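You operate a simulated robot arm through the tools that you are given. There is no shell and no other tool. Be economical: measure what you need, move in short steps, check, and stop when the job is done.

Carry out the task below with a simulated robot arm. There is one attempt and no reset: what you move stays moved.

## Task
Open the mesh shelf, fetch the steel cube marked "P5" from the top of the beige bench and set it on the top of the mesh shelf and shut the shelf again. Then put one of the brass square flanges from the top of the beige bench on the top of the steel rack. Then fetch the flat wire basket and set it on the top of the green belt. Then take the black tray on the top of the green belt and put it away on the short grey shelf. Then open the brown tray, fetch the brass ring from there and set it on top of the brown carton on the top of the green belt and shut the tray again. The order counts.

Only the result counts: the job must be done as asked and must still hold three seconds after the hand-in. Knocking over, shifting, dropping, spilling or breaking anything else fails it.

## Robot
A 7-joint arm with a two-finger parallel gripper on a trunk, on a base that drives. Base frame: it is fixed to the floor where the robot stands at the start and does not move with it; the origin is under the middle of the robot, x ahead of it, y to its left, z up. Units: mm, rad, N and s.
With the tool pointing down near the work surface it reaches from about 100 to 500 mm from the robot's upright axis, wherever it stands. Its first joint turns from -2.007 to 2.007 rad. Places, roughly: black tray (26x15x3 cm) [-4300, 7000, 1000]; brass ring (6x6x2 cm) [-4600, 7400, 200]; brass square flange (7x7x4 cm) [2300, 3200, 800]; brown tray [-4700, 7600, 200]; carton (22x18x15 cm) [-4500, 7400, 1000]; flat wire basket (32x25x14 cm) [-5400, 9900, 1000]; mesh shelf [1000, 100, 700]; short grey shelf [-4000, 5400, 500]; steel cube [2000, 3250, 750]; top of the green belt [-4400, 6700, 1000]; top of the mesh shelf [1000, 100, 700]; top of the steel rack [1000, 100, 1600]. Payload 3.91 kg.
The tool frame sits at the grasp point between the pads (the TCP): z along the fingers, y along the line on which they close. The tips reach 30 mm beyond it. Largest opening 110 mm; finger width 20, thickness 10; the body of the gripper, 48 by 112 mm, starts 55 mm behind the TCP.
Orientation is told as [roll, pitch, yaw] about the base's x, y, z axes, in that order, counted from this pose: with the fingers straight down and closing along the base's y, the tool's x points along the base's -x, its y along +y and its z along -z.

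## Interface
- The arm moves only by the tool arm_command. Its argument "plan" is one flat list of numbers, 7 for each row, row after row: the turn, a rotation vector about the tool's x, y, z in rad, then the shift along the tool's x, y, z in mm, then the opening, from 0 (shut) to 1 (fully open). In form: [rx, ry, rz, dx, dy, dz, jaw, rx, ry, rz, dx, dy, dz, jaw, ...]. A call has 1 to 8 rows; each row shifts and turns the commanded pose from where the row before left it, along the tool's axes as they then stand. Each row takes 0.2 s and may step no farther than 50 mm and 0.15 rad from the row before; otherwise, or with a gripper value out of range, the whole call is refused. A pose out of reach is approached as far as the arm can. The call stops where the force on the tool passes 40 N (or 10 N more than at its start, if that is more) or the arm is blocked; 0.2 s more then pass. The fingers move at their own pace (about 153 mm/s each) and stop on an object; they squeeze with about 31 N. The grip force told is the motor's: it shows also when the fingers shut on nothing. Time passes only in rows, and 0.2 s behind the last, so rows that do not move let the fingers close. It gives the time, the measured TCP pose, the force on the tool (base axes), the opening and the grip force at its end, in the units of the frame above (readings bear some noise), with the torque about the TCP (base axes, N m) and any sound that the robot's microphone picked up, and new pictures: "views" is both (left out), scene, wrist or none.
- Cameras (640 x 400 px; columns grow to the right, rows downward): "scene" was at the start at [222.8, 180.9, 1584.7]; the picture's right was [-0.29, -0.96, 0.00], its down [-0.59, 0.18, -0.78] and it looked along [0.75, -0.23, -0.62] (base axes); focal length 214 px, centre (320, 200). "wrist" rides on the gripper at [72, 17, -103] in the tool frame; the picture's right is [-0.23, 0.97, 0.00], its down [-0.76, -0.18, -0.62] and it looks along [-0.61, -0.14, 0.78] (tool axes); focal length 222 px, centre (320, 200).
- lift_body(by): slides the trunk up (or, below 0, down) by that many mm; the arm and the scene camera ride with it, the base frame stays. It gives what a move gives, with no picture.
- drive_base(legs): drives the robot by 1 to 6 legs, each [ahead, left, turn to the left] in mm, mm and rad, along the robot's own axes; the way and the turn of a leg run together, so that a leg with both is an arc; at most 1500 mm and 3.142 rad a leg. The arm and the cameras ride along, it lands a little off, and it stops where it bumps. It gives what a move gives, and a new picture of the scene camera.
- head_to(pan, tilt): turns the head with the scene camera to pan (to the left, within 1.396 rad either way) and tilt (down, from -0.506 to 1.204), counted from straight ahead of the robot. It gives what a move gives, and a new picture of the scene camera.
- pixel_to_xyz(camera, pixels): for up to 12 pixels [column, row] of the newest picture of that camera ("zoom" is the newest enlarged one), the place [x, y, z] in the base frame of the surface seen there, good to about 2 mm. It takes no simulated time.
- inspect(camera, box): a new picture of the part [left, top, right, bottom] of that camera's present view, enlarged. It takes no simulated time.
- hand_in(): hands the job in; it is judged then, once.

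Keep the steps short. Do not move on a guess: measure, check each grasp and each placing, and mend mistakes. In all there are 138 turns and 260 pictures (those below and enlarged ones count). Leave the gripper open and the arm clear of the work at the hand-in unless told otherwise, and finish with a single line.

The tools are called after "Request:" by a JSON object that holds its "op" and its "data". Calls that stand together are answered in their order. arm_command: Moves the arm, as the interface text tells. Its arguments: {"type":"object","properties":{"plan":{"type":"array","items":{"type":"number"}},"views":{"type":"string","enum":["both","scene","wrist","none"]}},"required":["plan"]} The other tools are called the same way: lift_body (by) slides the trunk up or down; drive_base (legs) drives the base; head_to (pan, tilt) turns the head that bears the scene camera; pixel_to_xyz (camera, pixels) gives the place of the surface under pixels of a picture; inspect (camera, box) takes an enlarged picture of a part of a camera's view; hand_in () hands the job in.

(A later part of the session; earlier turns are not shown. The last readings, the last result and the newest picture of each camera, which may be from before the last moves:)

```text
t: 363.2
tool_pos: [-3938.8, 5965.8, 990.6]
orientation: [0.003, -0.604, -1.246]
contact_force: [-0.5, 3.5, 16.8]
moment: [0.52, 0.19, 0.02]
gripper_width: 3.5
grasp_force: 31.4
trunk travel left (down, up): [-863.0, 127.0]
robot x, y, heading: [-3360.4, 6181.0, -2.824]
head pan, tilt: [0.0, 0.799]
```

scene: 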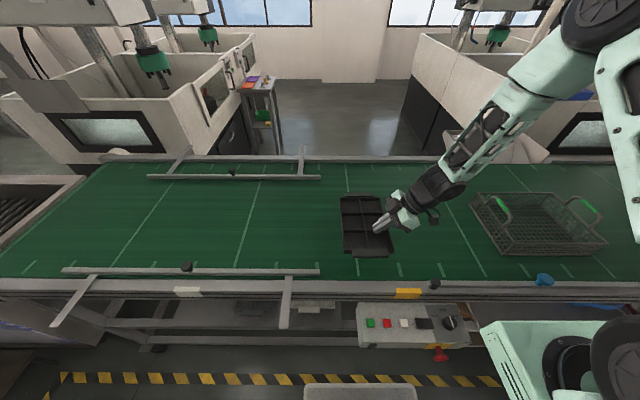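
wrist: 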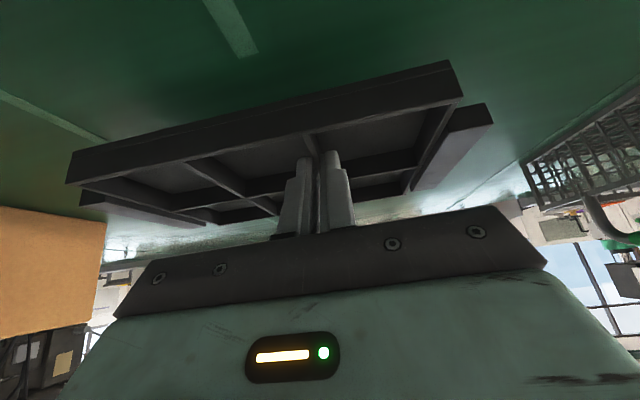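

Contact. Release, rise 80, raise the trunk, and turn the tool back.

Request:
{"op": "arm_command", "data": {"plan": [0, 0, 0, 0, 0, 0, 0.35, 0, 0, 0, 0, 0, 0, 0.35, 0, 0, 0, -17, 0, -24.8, 0.35, 0, 0, 0, -28, 0, -41, 0.35, 0, 0, 0, -28, 0, -41, 0.35], "views": "scene"}}

Request:
{"op": "arm_command", "data": {"plan": [0.085, 0, 0.1235, 0, 0, 0, 0.35, 0.085, 0, 0.1235, 0, 0, 0, 0.35, 0.085, 0, 0.1235, 0, 0, 0, 0.35, 0.085, 0, 0.1235, 0, 0, 0, 0.35, 0.085, 0, 0.1235, 0, 0, 0, 0.35, 0.085, 0, 0.1235, 0, 0, 0, 0.35, 0.085, 0, 0.1235, 0, 0, 0, 0.35, 0.085, 0, 0.1235, 0, 0, 0, 0.35], "views": "none"}}

Request:
{"op": "arm_command", "data": {"plan": [0.085, 0, 0.1235, 0, 0, 0, 0.35, 0.085, 0, 0.1235, 0, 0, 0, 0.35, 0.0503, 0, 0.0734, 0, 0, 0, 0.35, 0, -0.1, 0, 0, 0, 0, 0.35, 0, -0.1, 0, 0, 0, 0, 0.35]}}

```text
t: 364.4
tool_pos: [-3941.0, 5965.6, 1119.9]
orientation: [0.005, -0.601, -1.248]
contact_force: [0.0, 0.1, -0.5]
moment: [-0.01, -0.05, 0.05]
gripper_width: 38.6
grasp_force: 0.1
trunk travel left (down, up): [-863.0, 127.0]
robot x, y, heading: [-3362.2, 6181.0, -2.82]
head pan, tilt: [0.0, 0.799]
```

scene: 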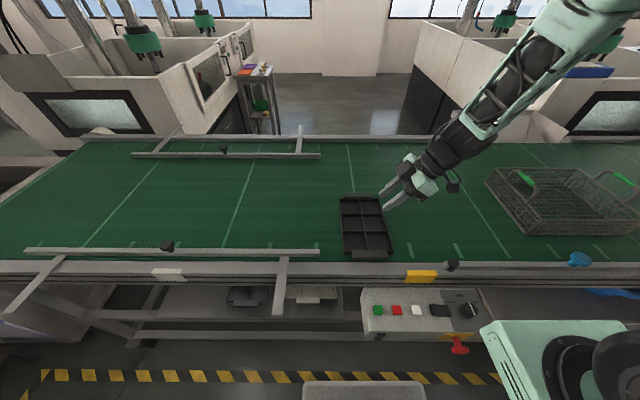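

```text
t: 366.2
tool_pos: [-3939.7, 5965.1, 1119.6]
orientation: [0.002, -0.6, -2.447]
contact_force: [-0.1, 0.4, -0.5]
moment: [0.02, -0.03, 0.01]
gripper_width: 38.4
grasp_force: 0.2
trunk travel left (down, up): [-863.0, 127.0]
robot x, y, heading: [-3364.5, 6185.8, -2.815]
head pan, tilt: [0.0, 0.799]
```

```text
t: 367.4
tool_pos: [-3939.7, 5966.6, 1119.2]
orientation: [0.002, -0.798, -2.835]
contact_force: [0.3, -0.1, -0.4]
moment: [-0.02, 0.0, 0.0]
gripper_width: 38.4
grasp_force: 0.1
trunk travel left (down, up): [-863.0, 127.0]
robot x, y, heading: [-3364.7, 6181.1, -2.818]
head pan, tilt: [0.0, 0.799]
```

scene: 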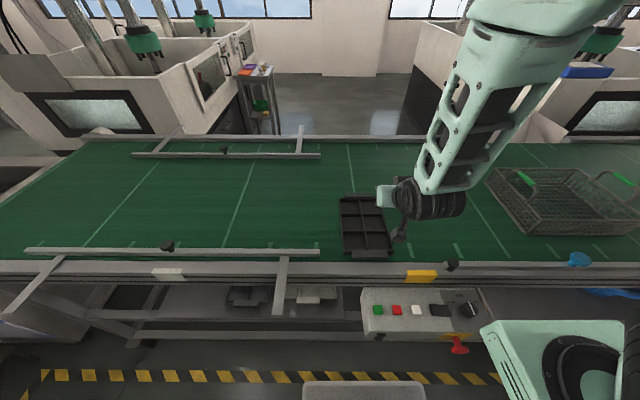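
wrist: 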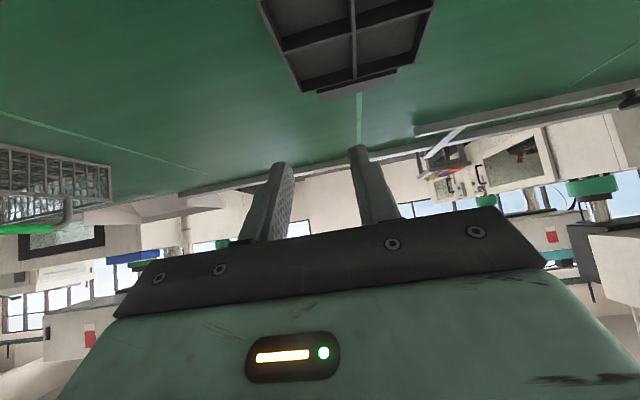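

Pitch now 0.8. Measure the turned tray.

Request:
{"op": "inspect", "data": {"camera": "scene", "box": [325, 185, 405, 265]}}

Request:
{"op": "pixel_to_xyz", "data": {"camera": "scene", "pixels": [[342, 200], [345, 252], [391, 248], [364, 208], [366, 225], [367, 240], [352, 216], [352, 233], [380, 232], [368, 257]]}}

```text
5.00 times, centred on (365, 225) of scene
```

zoom: 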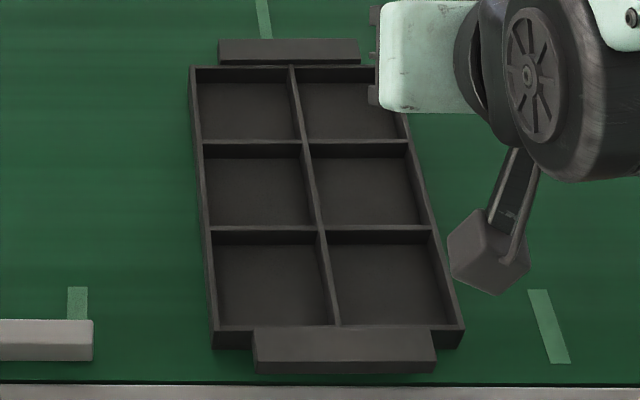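

```text
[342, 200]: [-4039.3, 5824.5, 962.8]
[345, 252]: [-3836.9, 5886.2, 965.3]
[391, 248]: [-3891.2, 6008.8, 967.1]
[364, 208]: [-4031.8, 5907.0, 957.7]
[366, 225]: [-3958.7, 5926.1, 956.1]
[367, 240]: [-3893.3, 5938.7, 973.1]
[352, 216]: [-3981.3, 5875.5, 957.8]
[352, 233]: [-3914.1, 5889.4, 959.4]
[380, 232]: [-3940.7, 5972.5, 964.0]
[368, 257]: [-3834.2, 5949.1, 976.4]
```

Request:
{"op": "pixel_to_xyz", "data": {"camera": "zoom", "pixels": [[292, 90], [305, 155], [310, 180], [316, 205], [328, 270], [250, 143], [370, 143], [250, 231], [390, 230], [345, 340], [290, 45], [240, 328]]}}

```text
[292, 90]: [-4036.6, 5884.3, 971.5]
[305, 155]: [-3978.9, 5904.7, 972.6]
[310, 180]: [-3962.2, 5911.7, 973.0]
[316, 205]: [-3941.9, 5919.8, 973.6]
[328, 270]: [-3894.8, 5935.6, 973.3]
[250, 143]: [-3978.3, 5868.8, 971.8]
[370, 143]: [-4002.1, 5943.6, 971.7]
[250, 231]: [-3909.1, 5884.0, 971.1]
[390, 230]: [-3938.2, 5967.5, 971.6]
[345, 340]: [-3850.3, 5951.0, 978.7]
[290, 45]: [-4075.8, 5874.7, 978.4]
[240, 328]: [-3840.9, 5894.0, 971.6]
```

Middle divider runs (-4037,5884)→(-3895,5936); tray centre (-3956,5914). Align, then lower with trunk.

Request:
{"op": "arm_command", "data": {"plan": [-0.0287, 0, -0.0279, 0, 0, 0, 0.35, 0, 0, 0, -7.4, 44.2, 7.6, 0.35], "views": "none"}}

Request:
{"op": "lift_body", "data": {"by": -90}}

Request:
{"op": "arm_command", "data": {"plan": [0, 0, 0, 0, 0, 0, 0.35], "views": "wrist"}}

```text
t: 368.0
tool_pos: [-3934.0, 5922.5, 1119.7]
orientation: [0.002, -0.797, -2.795]
contact_force: [0.2, 0.2, 0.0]
moment: [0.0, -0.01, 0.0]
gripper_width: 38.6
grasp_force: 0.1
trunk travel left (down, up): [-863.0, 127.0]
robot x, y, heading: [-3359.2, 6180.7, -2.822]
head pan, tilt: [0.0, 0.799]
```

```text
t: 369.2
tool_pos: [-3932.5, 5921.8, 1028.8]
orientation: [0.001, -0.797, -2.791]
contact_force: [-0.2, 0.2, 0.4]
moment: [0.0, -0.02, -0.02]
gripper_width: 38.2
grasp_force: 0.0
trunk travel left (down, up): [-773.0, 217.0]
robot x, y, heading: [-3357.9, 6181.3, -2.816]
head pan, tilt: [0.0, 0.799]
```

```text
t: 369.6
tool_pos: [-3933.2, 5921.2, 1028.3]
orientation: [-0.001, -0.798, -2.792]
contact_force: [-0.3, -0.1, 0.5]
moment: [0.01, -0.02, -0.01]
gripper_width: 38.6
grasp_force: 0.0
trunk travel left (down, up): [-773.0, 217.0]
robot x, y, heading: [-3358.8, 6184.8, -2.819]
head pan, tilt: [0.0, 0.799]
```

wrist: 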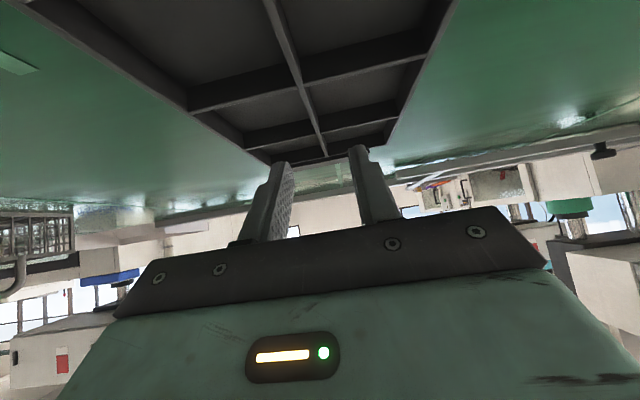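

Divider centred. Lower 42 mm and grip.

Request:
{"op": "arm_command", "data": {"plan": [0, 0, 0, 12.6, 0, 15.7, 0.35, 0, 0, 0, 10, 0, 9.8, 0.35, 0, 0, 0, 5.7, 0, 5.6, 0.35], "views": "wrist"}}

Request:
{"op": "arm_command", "data": {"plan": [0, 0, 0, 0, 0, 0, 0.2, 0, 0, 0, 0, 0, 0, 0, 0, 0, 0, 0, 0, 0, 0, 0, 0, 0, -7.2, 0, -7, 0, 0, 0, 0, -14.3, 0, -14, 0, 0, 0, 0, 0, 0, 0, 0]}}

```text
t: 370.4
tool_pos: [-3936.1, 5920.3, 986.5]
orientation: [0.001, -0.799, -2.793]
contact_force: [-0.2, -0.1, -0.1]
moment: [-0.01, 0.01, -0.01]
gripper_width: 38.5
grasp_force: 0.1
trunk travel left (down, up): [-773.0, 217.0]
robot x, y, heading: [-3363.0, 6184.4, -2.818]
head pan, tilt: [0.0, 0.799]
```

wrist: 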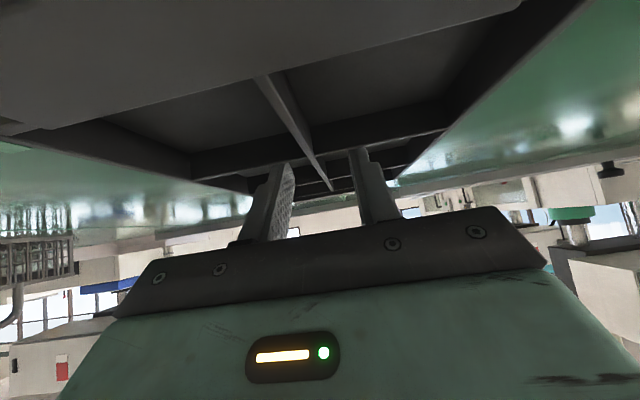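

```text
t: 371.8
tool_pos: [-3935.8, 5920.9, 1018.0]
orientation: [-0.001, -0.798, -2.793]
contact_force: [-0.8, -1.1, -1.6]
moment: [0.04, -0.1, 0.0]
gripper_width: 3.3
grasp_force: 30.8
trunk travel left (down, up): [-773.0, 217.0]
robot x, y, heading: [-3362.9, 6184.1, -2.814]
head pan, tilt: [0.0, 0.799]
```

scene: 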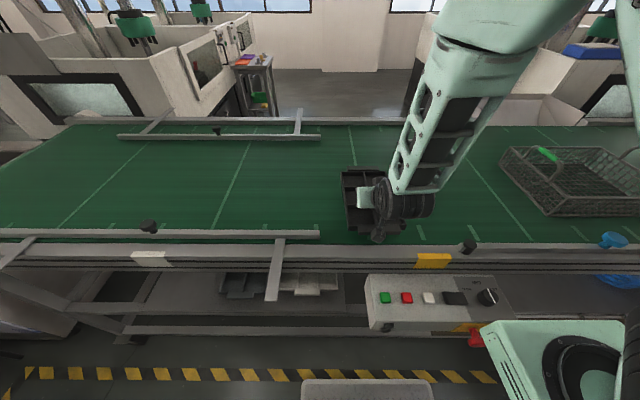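
wrist: 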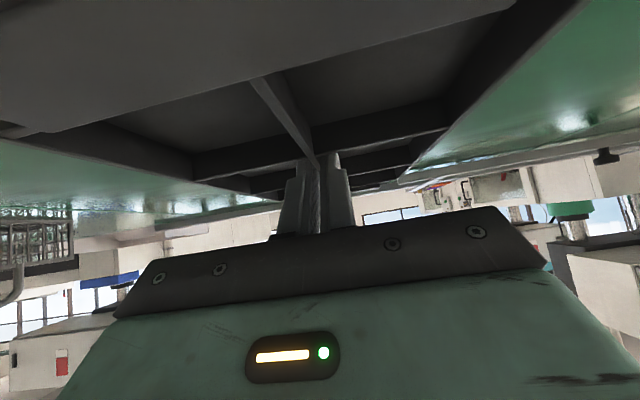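

Tray gripped by its centre and lifted. Raise, back off, slide left 673 and align heading.

Request:
{"op": "lift_body", "data": {"by": 100}}

Request:
{"op": "drive_base", "data": {"legs": [[-450, 0, 0], [0, 673, 0], [0, 0, -0.029]]}}

Request:
{"op": "lift_body", "data": {"by": -370}}

Request:
{"op": "lift_body", "data": {"by": -300}}

```text
t: 373.1
tool_pos: [-3936.3, 5922.2, 1116.7]
orientation: [0.0, -0.797, -2.793]
contact_force: [0.0, 0.6, -1.8]
moment: [-0.01, -0.06, -0.04]
gripper_width: 3.3
grasp_force: 30.9
trunk travel left (down, up): [-873.0, 117.0]
robot x, y, heading: [-3365.1, 6182.3, -2.817]
head pan, tilt: [0.0, 0.799]
```

```text
t: 379.6
tool_pos: [-3291.2, 5441.1, 1117.1]
orientation: [-0.001, -0.796, -2.817]
contact_force: [-0.3, 0.1, -1.7]
moment: [0.03, -0.04, -0.02]
gripper_width: 3.5
grasp_force: 31.1
trunk travel left (down, up): [-873.0, 117.0]
robot x, y, heading: [-2712.2, 5686.0, -2.842]
head pan, tilt: [0.0, 0.799]
```

scene: 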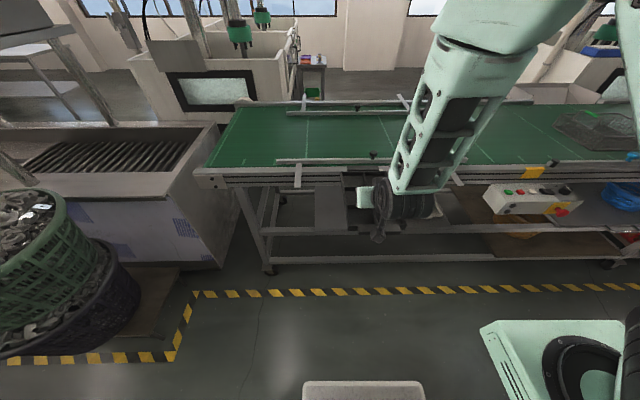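

```text
t: 383.2
tool_pos: [-3291.4, 5441.5, 746.7]
orientation: [0.0, -0.796, -2.819]
contact_force: [0.5, -0.2, -2.5]
moment: [0.0, -0.06, -0.01]
gripper_width: 3.4
grasp_force: 31.4
trunk travel left (down, up): [-503.0, 487.0]
robot x, y, heading: [-2709.3, 5684.5, -2.84]
head pan, tilt: [0.0, 0.799]
```

```text
t: 386.2
tool_pos: [-3291.5, 5442.0, 447.3]
orientation: [0.0, -0.797, -2.819]
contact_force: [0.0, 0.6, -1.6]
moment: [0.02, -0.02, -0.02]
gripper_width: 3.2
grasp_force: 31.5
trunk travel left (down, up): [-203.0, 787.0]
robot x, y, heading: [-2710.1, 5685.8, -2.842]
head pan, tilt: [0.0, 0.799]
```

TCP at lateral 6198, in front of the shelf and low. Raise and extend the arm 150 mm each, so the forearm leans back.

Request:
{"op": "arm_command", "data": {"plan": [0, 0, 0, -42.4, 0, 0.6, 0, 0, 0, 0, -42.4, 0, 0.6, 0, 0, 0, 0, -42.4, 0, 0.6, 0, 0, 0, 0, -42.4, 0, 0.6, 0, 0, 0, 0, -42.4, 0, 0.6, 0], "views": "none"}}

Request:
{"op": "head_to", "data": {"pan": 0.2, "tilt": 0.4}}

Request:
{"op": "inspect", "data": {"camera": "scene", "box": [240, 120, 560, 320]}}

```text
t: 387.4
tool_pos: [-3433.8, 5395.0, 597.8]
orientation: [0.0, -0.799, -2.818]
contact_force: [0.0, 0.2, -2.4]
moment: [0.03, -0.06, 0.02]
gripper_width: 3.7
grasp_force: 31.1
trunk travel left (down, up): [-203.0, 787.0]
robot x, y, heading: [-2712.1, 5692.1, -2.841]
head pan, tilt: [0.0, 0.799]
```

```text
t: 388.2
tool_pos: [-3433.6, 5394.4, 595.9]
orientation: [-0.001, -0.798, -2.819]
contact_force: [-0.1, -0.3, -2.7]
moment: [-0.02, -0.06, 0.0]
gripper_width: 3.5
grasp_force: 31.5
trunk travel left (down, up): [-203.0, 787.0]
robot x, y, heading: [-2709.7, 5690.6, -2.843]
head pan, tilt: [0.201, 0.4]
```

scene: 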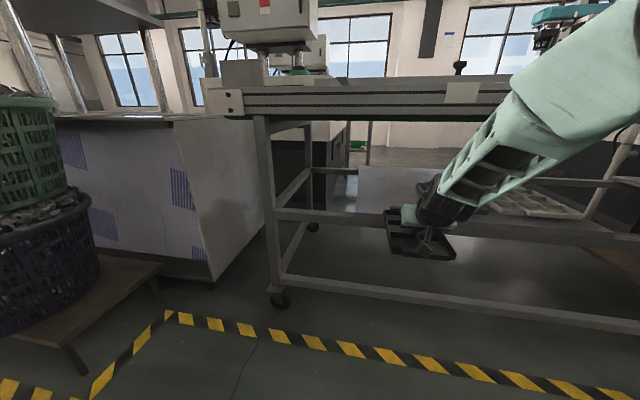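

```text
2.00 times, centred on (400, 220) of scene
```

zoom: 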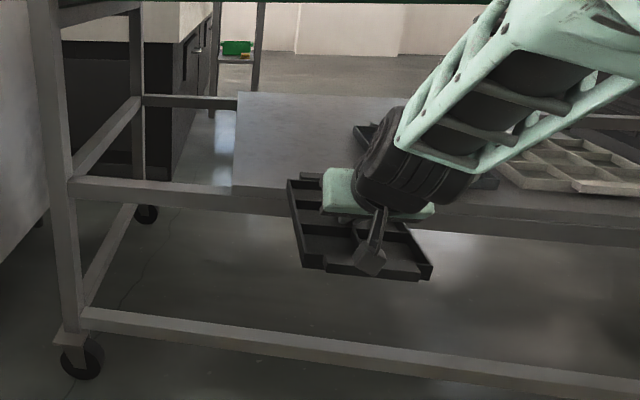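

The forearm leans well back now. I check its height profile against the belt underside (z 891, front -1735) before driving in 314 mm.

Request:
{"op": "pixel_to_xyz", "data": {"camera": "zoom", "pixels": [[410, 110], [440, 70], [475, 35], [500, 15], [560, 15], [300, 185], [310, 265], [425, 275], [400, 130]]}}

Request:
{"op": "pixel_to_xyz", "data": {"camera": "scene", "pixels": [[480, 130], [520, 90], [560, 40], [590, 15]]}}

```text
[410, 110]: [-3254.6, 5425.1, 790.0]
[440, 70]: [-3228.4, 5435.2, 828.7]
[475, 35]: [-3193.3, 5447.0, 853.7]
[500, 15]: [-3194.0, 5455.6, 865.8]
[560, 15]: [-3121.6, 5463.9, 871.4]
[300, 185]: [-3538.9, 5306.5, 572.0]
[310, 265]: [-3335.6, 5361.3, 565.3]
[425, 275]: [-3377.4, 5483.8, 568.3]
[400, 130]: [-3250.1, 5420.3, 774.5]
```

```text
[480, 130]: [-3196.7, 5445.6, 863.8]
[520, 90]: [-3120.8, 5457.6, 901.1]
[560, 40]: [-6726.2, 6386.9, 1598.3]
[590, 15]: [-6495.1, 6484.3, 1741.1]
```

Forearm will pass with >100 mm clearance. Raise 15 for margin and drive in.

Request:
{"op": "lift_body", "data": {"by": 15}}

Request:
{"op": "drive_base", "data": {"legs": [[200, 15, 0]]}}

Request:
{"op": "inspect", "data": {"camera": "scene", "box": [240, 120, 560, 320]}}

```text
t: 388.9
tool_pos: [-3434.1, 5393.8, 611.6]
orientation: [0.0, -0.797, -2.819]
contact_force: [-0.1, -0.2, -1.7]
moment: [0.03, -0.02, 0.01]
gripper_width: 3.3
grasp_force: 31.0
trunk travel left (down, up): [-218.0, 772.0]
robot x, y, heading: [-2712.4, 5684.7, -2.848]
head pan, tilt: [0.201, 0.4]
```

```text
t: 390.5
tool_pos: [-3622.4, 5321.1, 611.5]
orientation: [-0.001, -0.797, -2.818]
contact_force: [-0.2, 0.1, -1.5]
moment: [0.03, -0.04, -0.01]
gripper_width: 3.5
grasp_force: 31.1
trunk travel left (down, up): [-218.0, 772.0]
robot x, y, heading: [-2900.1, 5615.5, -2.848]
head pan, tilt: [0.201, 0.4]
```

scene: 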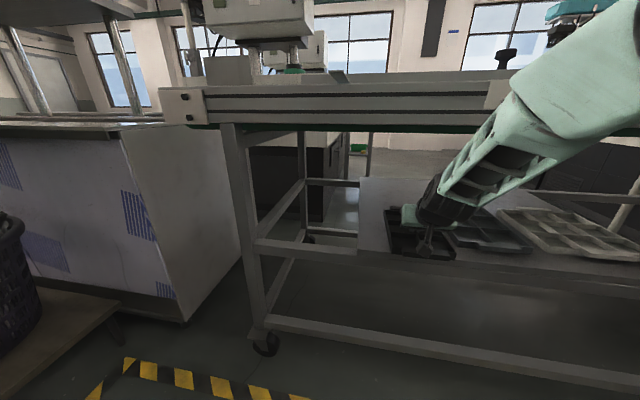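

```text
2.00 times, centred on (400, 220) of scene
```

zoom: 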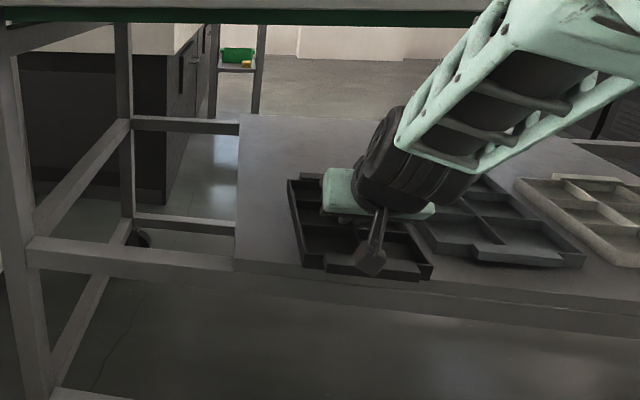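

Lateral 6187, gaps fine. Drive the last 110.

Request:
{"op": "drive_base", "data": {"legs": [[110, 5, 0]]}}

Request:
{"op": "lift_body", "data": {"by": -25}}

Request:
{"op": "inspect", "data": {"camera": "scene", "box": [280, 140, 560, 300]}}

Request:
{"op": "pixel_to_xyz", "data": {"camera": "zoom", "pixels": [[300, 290], [230, 250], [210, 180], [340, 300], [380, 270], [410, 280], [420, 225], [380, 200]]}}

```text
t: 391.7
tool_pos: [-3727.3, 5283.3, 611.1]
orientation: [0.0, -0.798, -2.819]
contact_force: [-0.7, 1.5, -2.1]
moment: [0.04, -0.05, -0.01]
gripper_width: 3.3
grasp_force: 30.7
trunk travel left (down, up): [-218.0, 772.0]
robot x, y, heading: [-3004.7, 5575.8, -2.847]
head pan, tilt: [0.201, 0.4]
```

scene: 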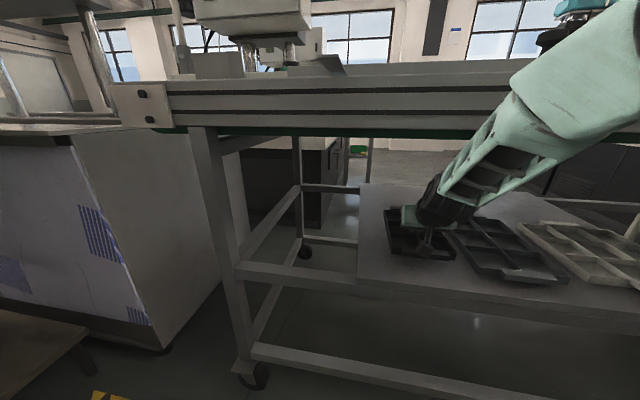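

```text
t: 392.4
tool_pos: [-3727.1, 5283.8, 586.5]
orientation: [0.001, -0.798, -2.819]
contact_force: [0.6, -0.5, -1.4]
moment: [0.03, -0.09, -0.01]
gripper_width: 3.3
grasp_force: 30.5
trunk travel left (down, up): [-193.0, 797.0]
robot x, y, heading: [-3003.3, 5578.9, -2.844]
head pan, tilt: [0.201, 0.4]
```

```text
2.29 times, centred on (420, 220) of scene
```

zoom: 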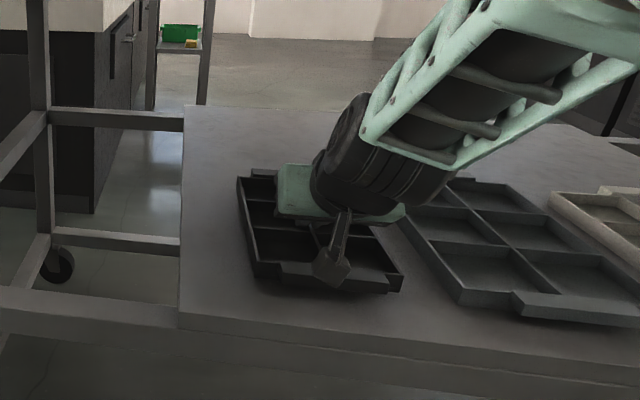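

```text
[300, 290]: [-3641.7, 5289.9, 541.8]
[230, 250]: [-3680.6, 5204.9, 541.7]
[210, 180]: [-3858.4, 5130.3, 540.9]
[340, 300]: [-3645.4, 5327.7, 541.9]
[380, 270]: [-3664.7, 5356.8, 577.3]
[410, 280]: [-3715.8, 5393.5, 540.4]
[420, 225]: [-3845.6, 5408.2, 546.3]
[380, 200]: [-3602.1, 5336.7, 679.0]
```

Tray lies fully over the shelf, clear of its neighbour. Lower gently.

Request:
{"op": "arm_command", "data": {"plan": [0, 0, 0, 4.3, 0, 4.2, 0, 0, 0, 0, 1.4, 0, 1.4, 0, 0, 0, 0, 1, 0, 1, 0], "views": "none"}}

```text
t: 393.2
tool_pos: [-3728.6, 5282.8, 577.0]
orientation: [0.002, -0.799, -2.821]
contact_force: [0.0, -0.5, 1.0]
moment: [-0.06, 0.27, 0.03]
gripper_width: 3.4
grasp_force: 30.8
trunk travel left (down, up): [-193.0, 797.0]
robot x, y, heading: [-3002.5, 5579.6, -2.847]
head pan, tilt: [0.201, 0.4]
```

Request:
{"op": "arm_command", "data": {"plan": [0, 0, 0, 0.8, 0, 0.8, 0, 0, 0, 0, 0.5, 0, 0.5, 0], "views": "none"}}

```text
t: 393.8
tool_pos: [-3727.2, 5283.2, 577.4]
orientation: [0.0, -0.802, -2.821]
contact_force: [4.7, 1.7, 18.1]
moment: [0.16, -0.48, 0.05]
gripper_width: 3.6
grasp_force: 31.0
trunk travel left (down, up): [-193.0, 797.0]
robot x, y, heading: [-3004.7, 5577.7, -2.849]
head pan, tilt: [0.201, 0.4]
```

Seated. Open and withdraw along the tool axis, then back out.

Request:
{"op": "arm_command", "data": {"plan": [0, 0, 0, 0, 0, 0, 0.35, 0, 0, 0, 0, 0, 0, 0.35, 0, 0, 0, 0, 0, -20, 0.35, 0, 0, 0, 0, 0, -30, 0.35], "views": "wrist"}}

Request:
{"op": "drive_base", "data": {"legs": [[-380, 0, 0]]}}

Request:
{"op": "inspect", "data": {"camera": "scene", "box": [280, 140, 560, 300]}}

```text
t: 394.8
tool_pos: [-3694.0, 5295.5, 611.3]
orientation: [0.0, -0.796, -2.819]
contact_force: [0.4, 1.6, 0.0]
moment: [-0.01, -0.04, 0.02]
gripper_width: 38.6
grasp_force: 0.0
trunk travel left (down, up): [-193.0, 797.0]
robot x, y, heading: [-3004.4, 5577.2, -2.845]
head pan, tilt: [0.201, 0.4]
```

wrist: 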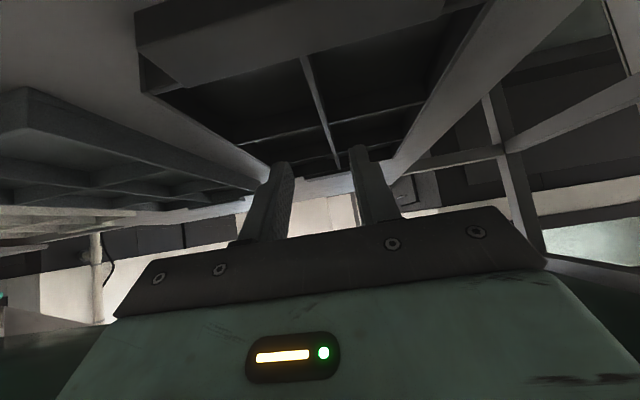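

```text
t: 397.2
tool_pos: [-3328.0, 5406.9, 609.3]
orientation: [0.0, -0.8, -2.821]
contact_force: [-0.4, 0.7, 0.5]
moment: [-0.02, -0.01, 0.03]
gripper_width: 38.4
grasp_force: 0.0
trunk travel left (down, up): [-193.0, 797.0]
robot x, y, heading: [-2639.4, 5692.8, -2.846]
head pan, tilt: [0.201, 0.4]
```

scene: 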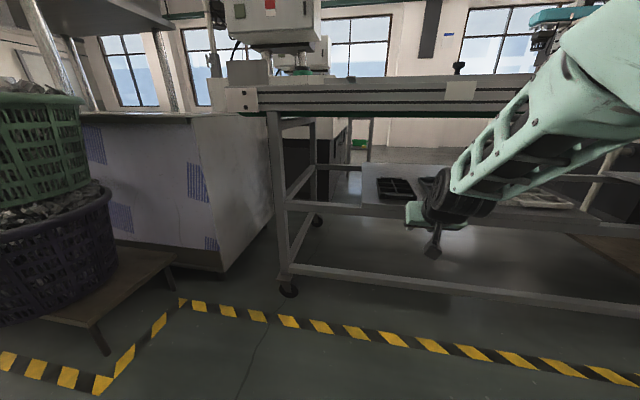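

```text
2.29 times, centred on (420, 220) of scene
```

zoom: 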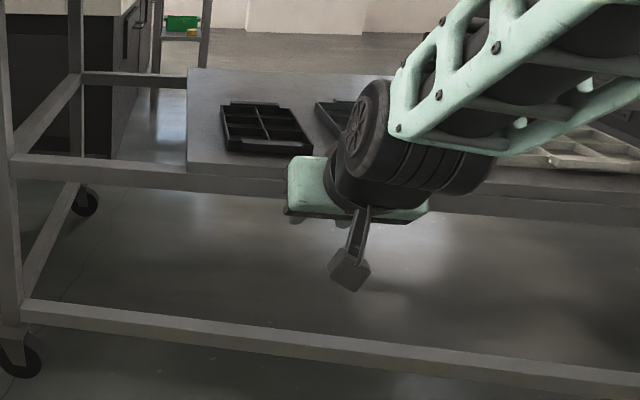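

Tray is put away. Next the brown tray: align heading and slide right 2450 along the aisle, viewing low.

Request:
{"op": "drive_base", "data": {"legs": [[0, 0, 0.024], [0, -1500, 0], [0, -950, 0]]}}

Request:
{"op": "inspect", "data": {"camera": "scene", "box": [120, 180, 480, 400]}}

```text
t: 409.6
tool_pos: [-4099.1, 7733.9, 609.6]
orientation: [0.0, -0.798, -2.797]
contact_force: [-0.2, 0.0, -0.4]
moment: [0.0, -0.01, -0.04]
gripper_width: 38.5
grasp_force: 0.0
trunk travel left (down, up): [-193.0, 797.0]
robot x, y, heading: [-3417.2, 8031.3, -2.824]
head pan, tilt: [0.201, 0.4]
```

scene: 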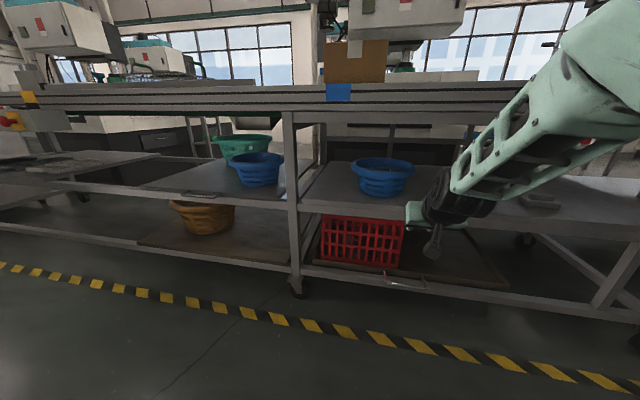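

```text
1.78 times, centred on (300, 290) of scene
```

zoom: 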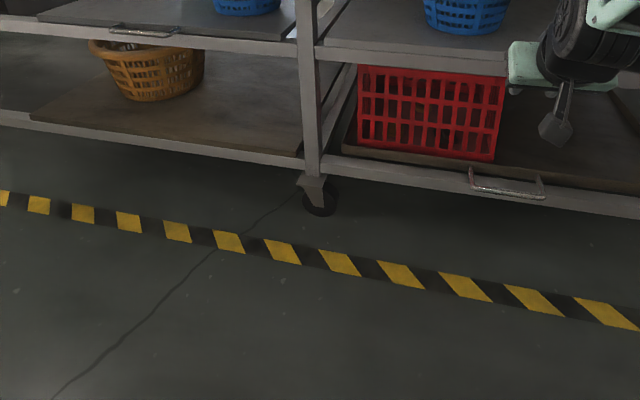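

The brown tray is the low board with a handle at zoom (507,190), carrying a red crate. I measure handle and tray.

Request:
{"op": "pixel_to_xyz", "data": {"camera": "zoom", "pixels": [[470, 182], [507, 195], [543, 192], [490, 190], [525, 196], [470, 172], [345, 155], [400, 165], [430, 158], [365, 130], [500, 155], [600, 195]]}}

Request:
{"op": "inspect", "data": {"camera": "scene", "box": [370, 255, 440, 300]}}

Request:
{"op": "pixel_to_xyz", "data": {"camera": "zoom", "pixels": [[125, 120], [130, 150], [200, 165], [300, 178], [480, 190], [485, 160], [300, 140], [560, 200], [300, 205], [140, 110], [495, 140], [400, 186]]}}

```text
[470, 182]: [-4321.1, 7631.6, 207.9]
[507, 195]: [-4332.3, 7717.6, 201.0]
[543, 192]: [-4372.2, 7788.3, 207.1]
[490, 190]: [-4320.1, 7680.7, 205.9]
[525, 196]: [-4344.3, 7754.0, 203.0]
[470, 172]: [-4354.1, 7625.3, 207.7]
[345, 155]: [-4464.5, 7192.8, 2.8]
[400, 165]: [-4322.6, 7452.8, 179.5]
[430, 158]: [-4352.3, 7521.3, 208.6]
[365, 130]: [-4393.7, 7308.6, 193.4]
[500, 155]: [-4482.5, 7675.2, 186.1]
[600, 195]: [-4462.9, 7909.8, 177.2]
```

```text
8.89 times, centred on (405, 278) of scene
```

zoom: 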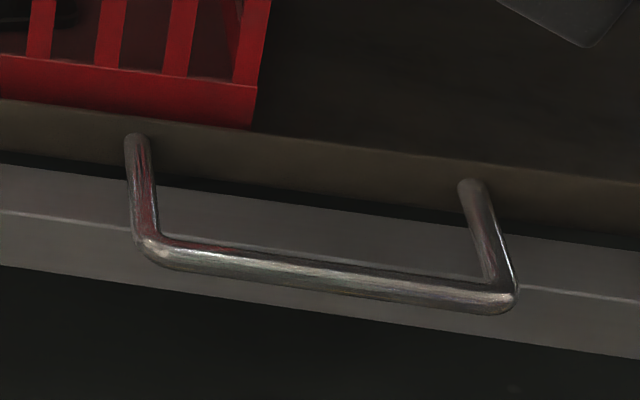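

```text
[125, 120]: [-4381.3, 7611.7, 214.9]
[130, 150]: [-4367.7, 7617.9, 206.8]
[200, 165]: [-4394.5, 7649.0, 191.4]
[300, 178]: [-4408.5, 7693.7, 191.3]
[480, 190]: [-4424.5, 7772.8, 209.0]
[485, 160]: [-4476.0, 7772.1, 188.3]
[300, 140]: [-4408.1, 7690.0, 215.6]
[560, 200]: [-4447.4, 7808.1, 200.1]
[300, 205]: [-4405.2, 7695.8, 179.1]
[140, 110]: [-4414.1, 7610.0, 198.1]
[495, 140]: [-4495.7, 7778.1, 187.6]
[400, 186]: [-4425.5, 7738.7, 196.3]
```

Handle bar: offset -1688, z≈205, lateral 8605–8760, standing 80 mm off the tray front. I'll hook it with shut fingers at pitch 0.25. Set the arm pose first.

Request:
{"op": "arm_command", "data": {"plan": [0, 0.137, 0, 0, 0, 0, 0, 0, 0.137, 0, 0, 0, 0, 0, 0, 0.137, 0, 0, 0, 0, 0, 0, 0.137, 0, 0, 0, 0, 0], "views": "none"}}

Request:
{"op": "lift_body", "data": {"by": -190}}

Request:
{"op": "arm_command", "data": {"plan": [0, 0, 0, 25.3, 0, 18.4, 0, 0, 0, 0, 25.3, 0, 18.4, 0, 0, 0, 0, 25.3, 0, 18.4, 0, 0, 0, 0, 25.3, 0, 18.4, 0, 0, 0, 0, 25.3, 0, 18.4, 0], "views": "none"}}

```text
t: 410.6
tool_pos: [-4098.6, 7734.2, 610.1]
orientation: [0.002, -0.249, -2.797]
contact_force: [0.5, -0.9, -0.3]
moment: [0.02, 0.0, 0.02]
gripper_width: 0.0
grasp_force: 31.0
trunk travel left (down, up): [-193.0, 797.0]
robot x, y, heading: [-3411.4, 8028.2, -2.825]
head pan, tilt: [0.201, 0.4]
```

```text
t: 412.7
tool_pos: [-4098.8, 7733.8, 419.3]
orientation: [0.0, -0.249, -2.798]
contact_force: [-0.3, -0.3, -0.3]
moment: [-0.02, -0.02, -0.04]
gripper_width: 0.0
grasp_force: 31.6
trunk travel left (down, up): [-3.0, 987.0]
robot x, y, heading: [-3415.7, 8030.2, -2.818]
head pan, tilt: [0.201, 0.4]
```

```text
t: 413.9
tool_pos: [-4004.4, 7768.1, 298.7]
orientation: [0.0, -0.249, -2.799]
contact_force: [0.2, 0.4, -0.7]
moment: [-0.01, 0.0, -0.02]
gripper_width: 0.2
grasp_force: 30.7
trunk travel left (down, up): [-3.0, 987.0]
robot x, y, heading: [-3413.5, 8028.0, -2.823]
head pan, tilt: [0.201, 0.4]
```

Request:
{"op": "drive_base", "data": {"legs": [[349, -38, 0]]}}

Request:
{"op": "arm_command", "data": {"plan": [0, 0, 0, 0, 0, 0, 0], "views": "wrist"}}

```text
t: 416.2
tool_pos: [-4347.3, 7695.4, 299.1]
orientation: [0.001, -0.25, -2.797]
contact_force: [-1.2, -0.3, -0.6]
moment: [-0.02, -0.02, 0.02]
gripper_width: 0.0
grasp_force: 30.8
trunk travel left (down, up): [-3.0, 987.0]
robot x, y, heading: [-3761.5, 7958.9, -2.822]
head pan, tilt: [0.201, 0.4]
```

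scene: 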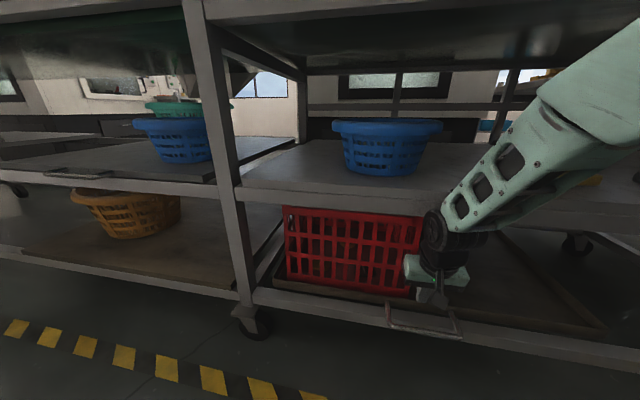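

```text
t: 416.6
tool_pos: [-4348.4, 7694.4, 299.5]
orientation: [-0.001, -0.25, -2.799]
contact_force: [0.1, 0.3, 0.9]
moment: [0.01, 0.04, -0.01]
gripper_width: 0.0
grasp_force: 31.0
trunk travel left (down, up): [-3.0, 987.0]
robot x, y, heading: [-3761.0, 7958.5, -2.819]
head pan, tilt: [0.201, 0.4]
```

wrist: 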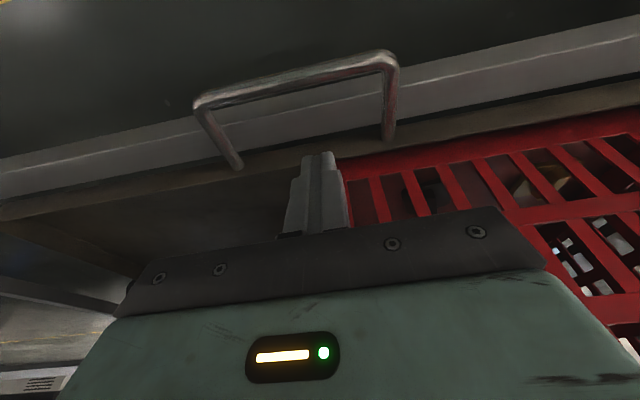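

Measure handle bar accurately in this view.

Request:
{"op": "pixel_to_xyz", "data": {"camera": "wrist", "pixels": [[250, 89], [300, 75], [350, 64], [205, 120], [390, 90], [240, 160], [300, 100], [300, 135], [535, 180], [450, 150]]}}

Request:
{"op": "inspect", "data": {"camera": "wrist", "box": [480, 130, 640, 230]}}

```text
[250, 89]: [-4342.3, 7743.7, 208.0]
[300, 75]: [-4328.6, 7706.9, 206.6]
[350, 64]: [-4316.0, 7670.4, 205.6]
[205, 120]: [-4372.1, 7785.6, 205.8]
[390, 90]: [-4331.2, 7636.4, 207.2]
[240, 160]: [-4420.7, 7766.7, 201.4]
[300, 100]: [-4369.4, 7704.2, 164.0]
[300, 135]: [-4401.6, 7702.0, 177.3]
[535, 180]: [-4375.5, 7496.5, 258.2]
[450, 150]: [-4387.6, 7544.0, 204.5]
```

```text
4.00 times, centred on (560, 180) of wrist
```

zoom: 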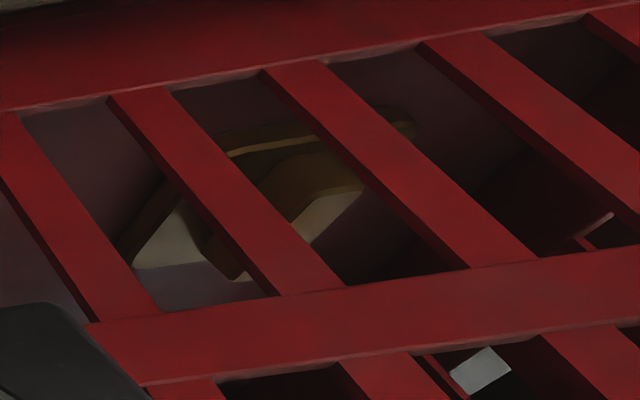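

Bar centre z≈201 at offset -1688; TCP is at -1711 above the gap. Descend 88 mm.

Request:
{"op": "arm_command", "data": {"plan": [0, 0, 0, 7.4, 0, 29.1, 0, 0, 0, 0, 7.4, 0, 29.1, 0, 0, 0, 0, 6.9, 0, 27.1, 0], "views": "wrist"}}

```text
t: 417.4
tool_pos: [-4349.4, 7695.2, 211.2]
orientation: [-0.002, -0.25, -2.8]
contact_force: [-0.4, -0.6, 0.3]
moment: [0.01, -0.02, -0.01]
gripper_width: 0.0
grasp_force: 31.3
trunk travel left (down, up): [-3.0, 987.0]
robot x, y, heading: [-3762.0, 7958.9, -2.834]
head pan, tilt: [0.201, 0.4]
```

wrist: 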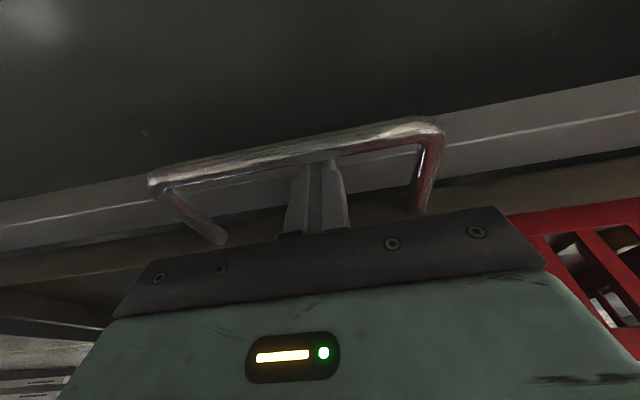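

Fingers are behind the bar. Pull gently.

Request:
{"op": "arm_command", "data": {"plan": [0, 0, 0, 7.8, 0, -2, 0, 0, 0, 0, 9.7, 0, -2.5, 0, 0, 0, 0, 14.5, 0, -3.7, 0, 0, 0, 0, 17.4, 0, -4.4, 0, 0, 0, 0, 19.4, 0, -4.9, 0, 0, 0, 0, 19.4, 0, -4.9, 0, 0, 0, 0, 19.4, 0, -4.9, 0], "views": "scene"}}

```text
t: 419.0
tool_pos: [-4243.3, 7731.0, 210.4]
orientation: [0.0, -0.25, -2.797]
contact_force: [-0.6, 1.0, -1.0]
moment: [0.03, -0.03, 0.02]
gripper_width: 0.1
grasp_force: 30.9
trunk travel left (down, up): [-3.0, 987.0]
robot x, y, heading: [-3763.3, 7961.3, -2.827]
head pan, tilt: [0.201, 0.4]
```

scene: 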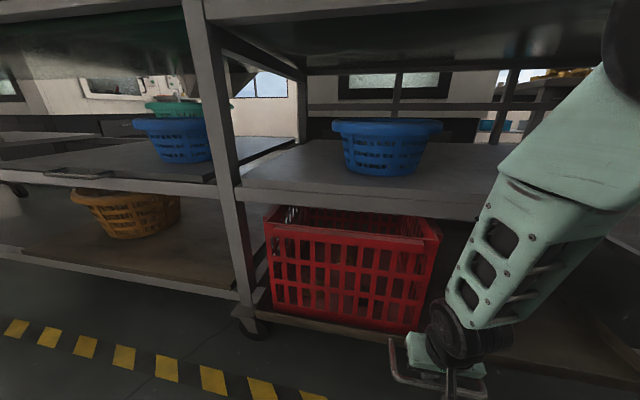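

Tray and crate slide out. Continue by driving back 280.

Request:
{"op": "drive_base", "data": {"legs": [[-140, 0, 0], [-140, 0, 0]]}}

Request:
{"op": "head_to", "data": {"pan": 0.1, "tilt": 0.9}}

```text
t: 421.2
tool_pos: [-3978.7, 7818.4, 212.4]
orientation: [0.001, -0.249, -2.797]
contact_force: [0.4, 0.0, -0.2]
moment: [0.0, 0.03, -0.01]
gripper_width: 0.0
grasp_force: 31.1
trunk travel left (down, up): [-3.0, 987.0]
robot x, y, heading: [-3493.4, 8040.9, -2.822]
head pan, tilt: [0.201, 0.4]
```

scene: 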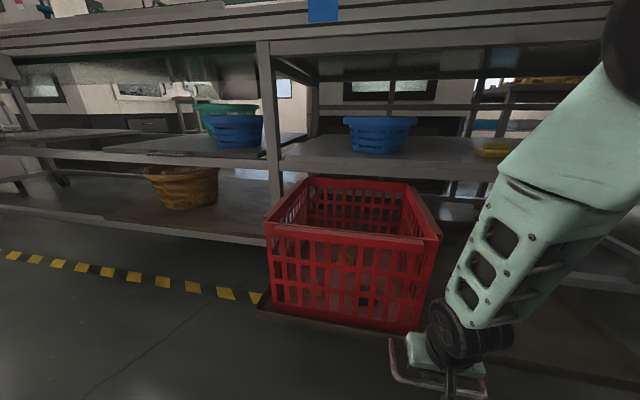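

```text
t: 422.1
tool_pos: [-3978.9, 7818.3, 211.6]
orientation: [0.002, -0.25, -2.794]
contact_force: [0.4, 0.3, 0.3]
moment: [0.05, 0.03, 0.01]
gripper_width: 0.1
grasp_force: 31.0
trunk travel left (down, up): [-3.0, 987.0]
robot x, y, heading: [-3497.5, 8044.0, -2.823]
head pan, tilt: [0.099, 0.901]
```

scene: 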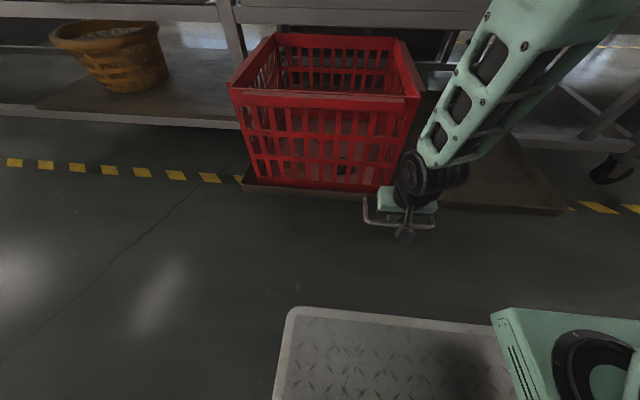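

Pulled ≈386 mm. Unhook (inward a little, then straight up), raise the trunk and look into the crate.

Request:
{"op": "arm_command", "data": {"plan": [0, 0, 0, -6.8, 0, 1.7, 0, 0, 0, 0, -7.4, 0, -29, 0, 0, 0, 0, -11, 0, -43, 0], "views": "none"}}

Request:
{"op": "lift_body", "data": {"by": 400}}

Request:
{"op": "lift_body", "data": {"by": 250}}

Request:
{"op": "head_to", "data": {"pan": 0.3, "tilt": 1.0}}

```text
t: 422.9
tool_pos: [-3983.7, 7816.1, 287.1]
orientation: [0.0, -0.249, -2.798]
contact_force: [-0.1, 0.2, 0.9]
moment: [0.02, 0.02, 0.02]
gripper_width: 0.0
grasp_force: 30.7
trunk travel left (down, up): [-3.0, 987.0]
robot x, y, heading: [-3494.8, 8046.4, -2.818]
head pan, tilt: [0.099, 0.901]
```

```text
t: 426.8
tool_pos: [-3985.2, 7816.0, 686.5]
orientation: [0.0, -0.25, -2.796]
contact_force: [0.0, 0.0, 0.3]
moment: [0.04, -0.01, -0.01]
gripper_width: 0.0
grasp_force: 31.1
trunk travel left (down, up): [-403.0, 587.0]
robot x, y, heading: [-3496.6, 8045.6, -2.826]
head pan, tilt: [0.099, 0.901]
```

```text
t: 429.4
tool_pos: [-3984.9, 7816.4, 935.0]
orientation: [0.002, -0.249, -2.796]
contact_force: [-0.3, 0.8, -0.5]
moment: [0.03, -0.02, 0.0]
gripper_width: 0.0
grasp_force: 31.2
trunk travel left (down, up): [-653.0, 337.0]
robot x, y, heading: [-3497.3, 8046.7, -2.825]
head pan, tilt: [0.099, 0.901]
```

```text
t: 430.1
tool_pos: [-3985.1, 7815.6, 935.9]
orientation: [0.0, -0.251, -2.795]
contact_force: [-0.7, 0.3, -0.3]
moment: [0.01, 0.01, 0.0]
gripper_width: 0.0
grasp_force: 30.9
trunk travel left (down, up): [-653.0, 337.0]
robot x, y, heading: [-3495.8, 8047.9, -2.827]
head pan, tilt: [0.3, 1.0]
```

scene: 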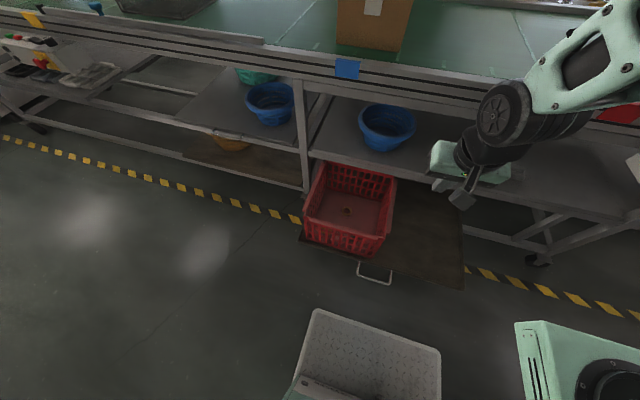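

A small ring lies on the crate floor at (347,210). Zoom in and measure.

Request:
{"op": "inspect", "data": {"camera": "scene", "box": [290, 150, 410, 270]}}

Request:
{"op": "pixel_to_xyz", "data": {"camera": "zoom", "pixels": [[272, 190], [255, 200], [290, 200], [272, 215], [272, 200], [85, 210], [330, 270], [190, 65], [360, 110], [230, 240], [240, 395], [215, 170]]}}

```text
3.33 times, centred on (350, 210) of scene
```

zoom: 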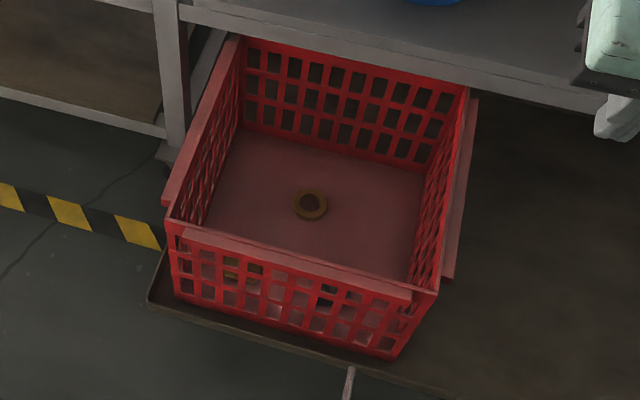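

```text
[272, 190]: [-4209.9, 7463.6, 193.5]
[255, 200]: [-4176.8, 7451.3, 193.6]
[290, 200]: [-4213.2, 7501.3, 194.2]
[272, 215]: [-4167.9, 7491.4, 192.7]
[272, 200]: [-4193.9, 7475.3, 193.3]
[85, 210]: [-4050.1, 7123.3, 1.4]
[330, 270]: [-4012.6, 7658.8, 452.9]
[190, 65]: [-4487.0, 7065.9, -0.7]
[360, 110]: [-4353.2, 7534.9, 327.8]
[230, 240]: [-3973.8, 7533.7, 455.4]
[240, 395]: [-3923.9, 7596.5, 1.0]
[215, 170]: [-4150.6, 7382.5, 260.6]
```

Request:
{"op": "pixel_to_xyz", "data": {"camera": "zoom", "pixels": [[311, 192], [296, 206], [326, 204], [310, 219], [311, 203], [180, 210], [415, 295], [240, 45], [460, 92], [445, 270], [180, 245], [235, 270]]}}

Request:
{"op": "inspect", "data": {"camera": "scene", "box": [330, 195, 370, 225]}}

```text
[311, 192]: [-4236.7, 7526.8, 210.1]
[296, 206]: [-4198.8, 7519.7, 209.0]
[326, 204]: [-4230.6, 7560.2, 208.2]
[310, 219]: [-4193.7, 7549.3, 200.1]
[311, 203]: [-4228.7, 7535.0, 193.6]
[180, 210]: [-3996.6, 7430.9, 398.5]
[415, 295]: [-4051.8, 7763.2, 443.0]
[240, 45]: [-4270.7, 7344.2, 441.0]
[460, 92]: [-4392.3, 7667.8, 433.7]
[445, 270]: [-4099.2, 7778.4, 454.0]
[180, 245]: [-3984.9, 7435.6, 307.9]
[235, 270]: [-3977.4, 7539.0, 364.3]
```

```text
13.33 times, centred on (350, 210) of scene
```

zoom: 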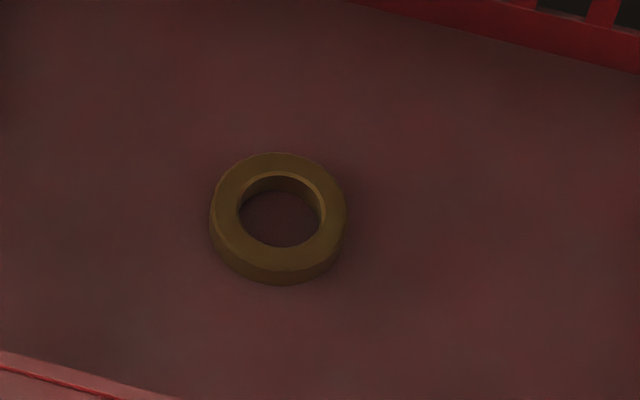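

Ring centre near (-4214,7538), OD≈60, top z 209, on the crate floor (z 193); crate rim z≈455. I'll reach in with a vertical tool. Level the tool, open, and reposition the base clear of the handle.

Request:
{"op": "pixel_to_xyz", "data": {"camera": "zoom", "pixels": [[222, 210], [338, 205], [280, 162], [278, 258], [280, 210]]}}

Request:
{"op": "arm_command", "data": {"plan": [0, 0.125, 0, 0, 0, 0, 0.8, 0, 0.125, 0, 0, 0, 0, 0.8], "views": "none"}}

Request:
{"op": "drive_base", "data": {"legs": [[209, 290, 0]]}}

```text
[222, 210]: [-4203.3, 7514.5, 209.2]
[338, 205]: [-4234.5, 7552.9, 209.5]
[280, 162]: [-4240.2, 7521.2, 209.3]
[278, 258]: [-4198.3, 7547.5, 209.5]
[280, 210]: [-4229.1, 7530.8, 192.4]
```

```text
t: 430.7
tool_pos: [-3984.2, 7814.9, 935.3]
orientation: [0.0, 0.004, -2.795]
contact_force: [-0.3, -0.1, -0.5]
moment: [0.01, 0.04, -0.02]
gripper_width: 88.0
grasp_force: 0.0
trunk travel left (down, up): [-653.0, 337.0]
robot x, y, heading: [-3493.5, 8045.4, -2.823]
head pan, tilt: [0.3, 1.0]
```

```text
t: 433.0
tool_pos: [-4093.0, 7472.0, 934.0]
orientation: [-0.001, 0.001, -2.795]
contact_force: [0.4, -0.7, -0.2]
moment: [-0.01, -0.04, 0.01]
gripper_width: 87.8
grasp_force: 0.0
trunk travel left (down, up): [-653.0, 337.0]
robot x, y, heading: [-3608.4, 7702.9, -2.818]
head pan, tilt: [0.3, 1.0]
```

scene: 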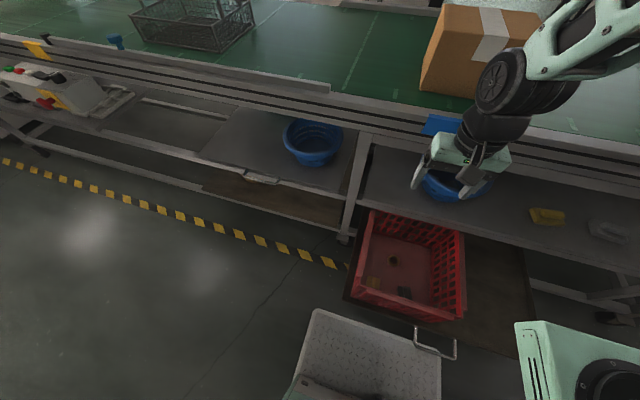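

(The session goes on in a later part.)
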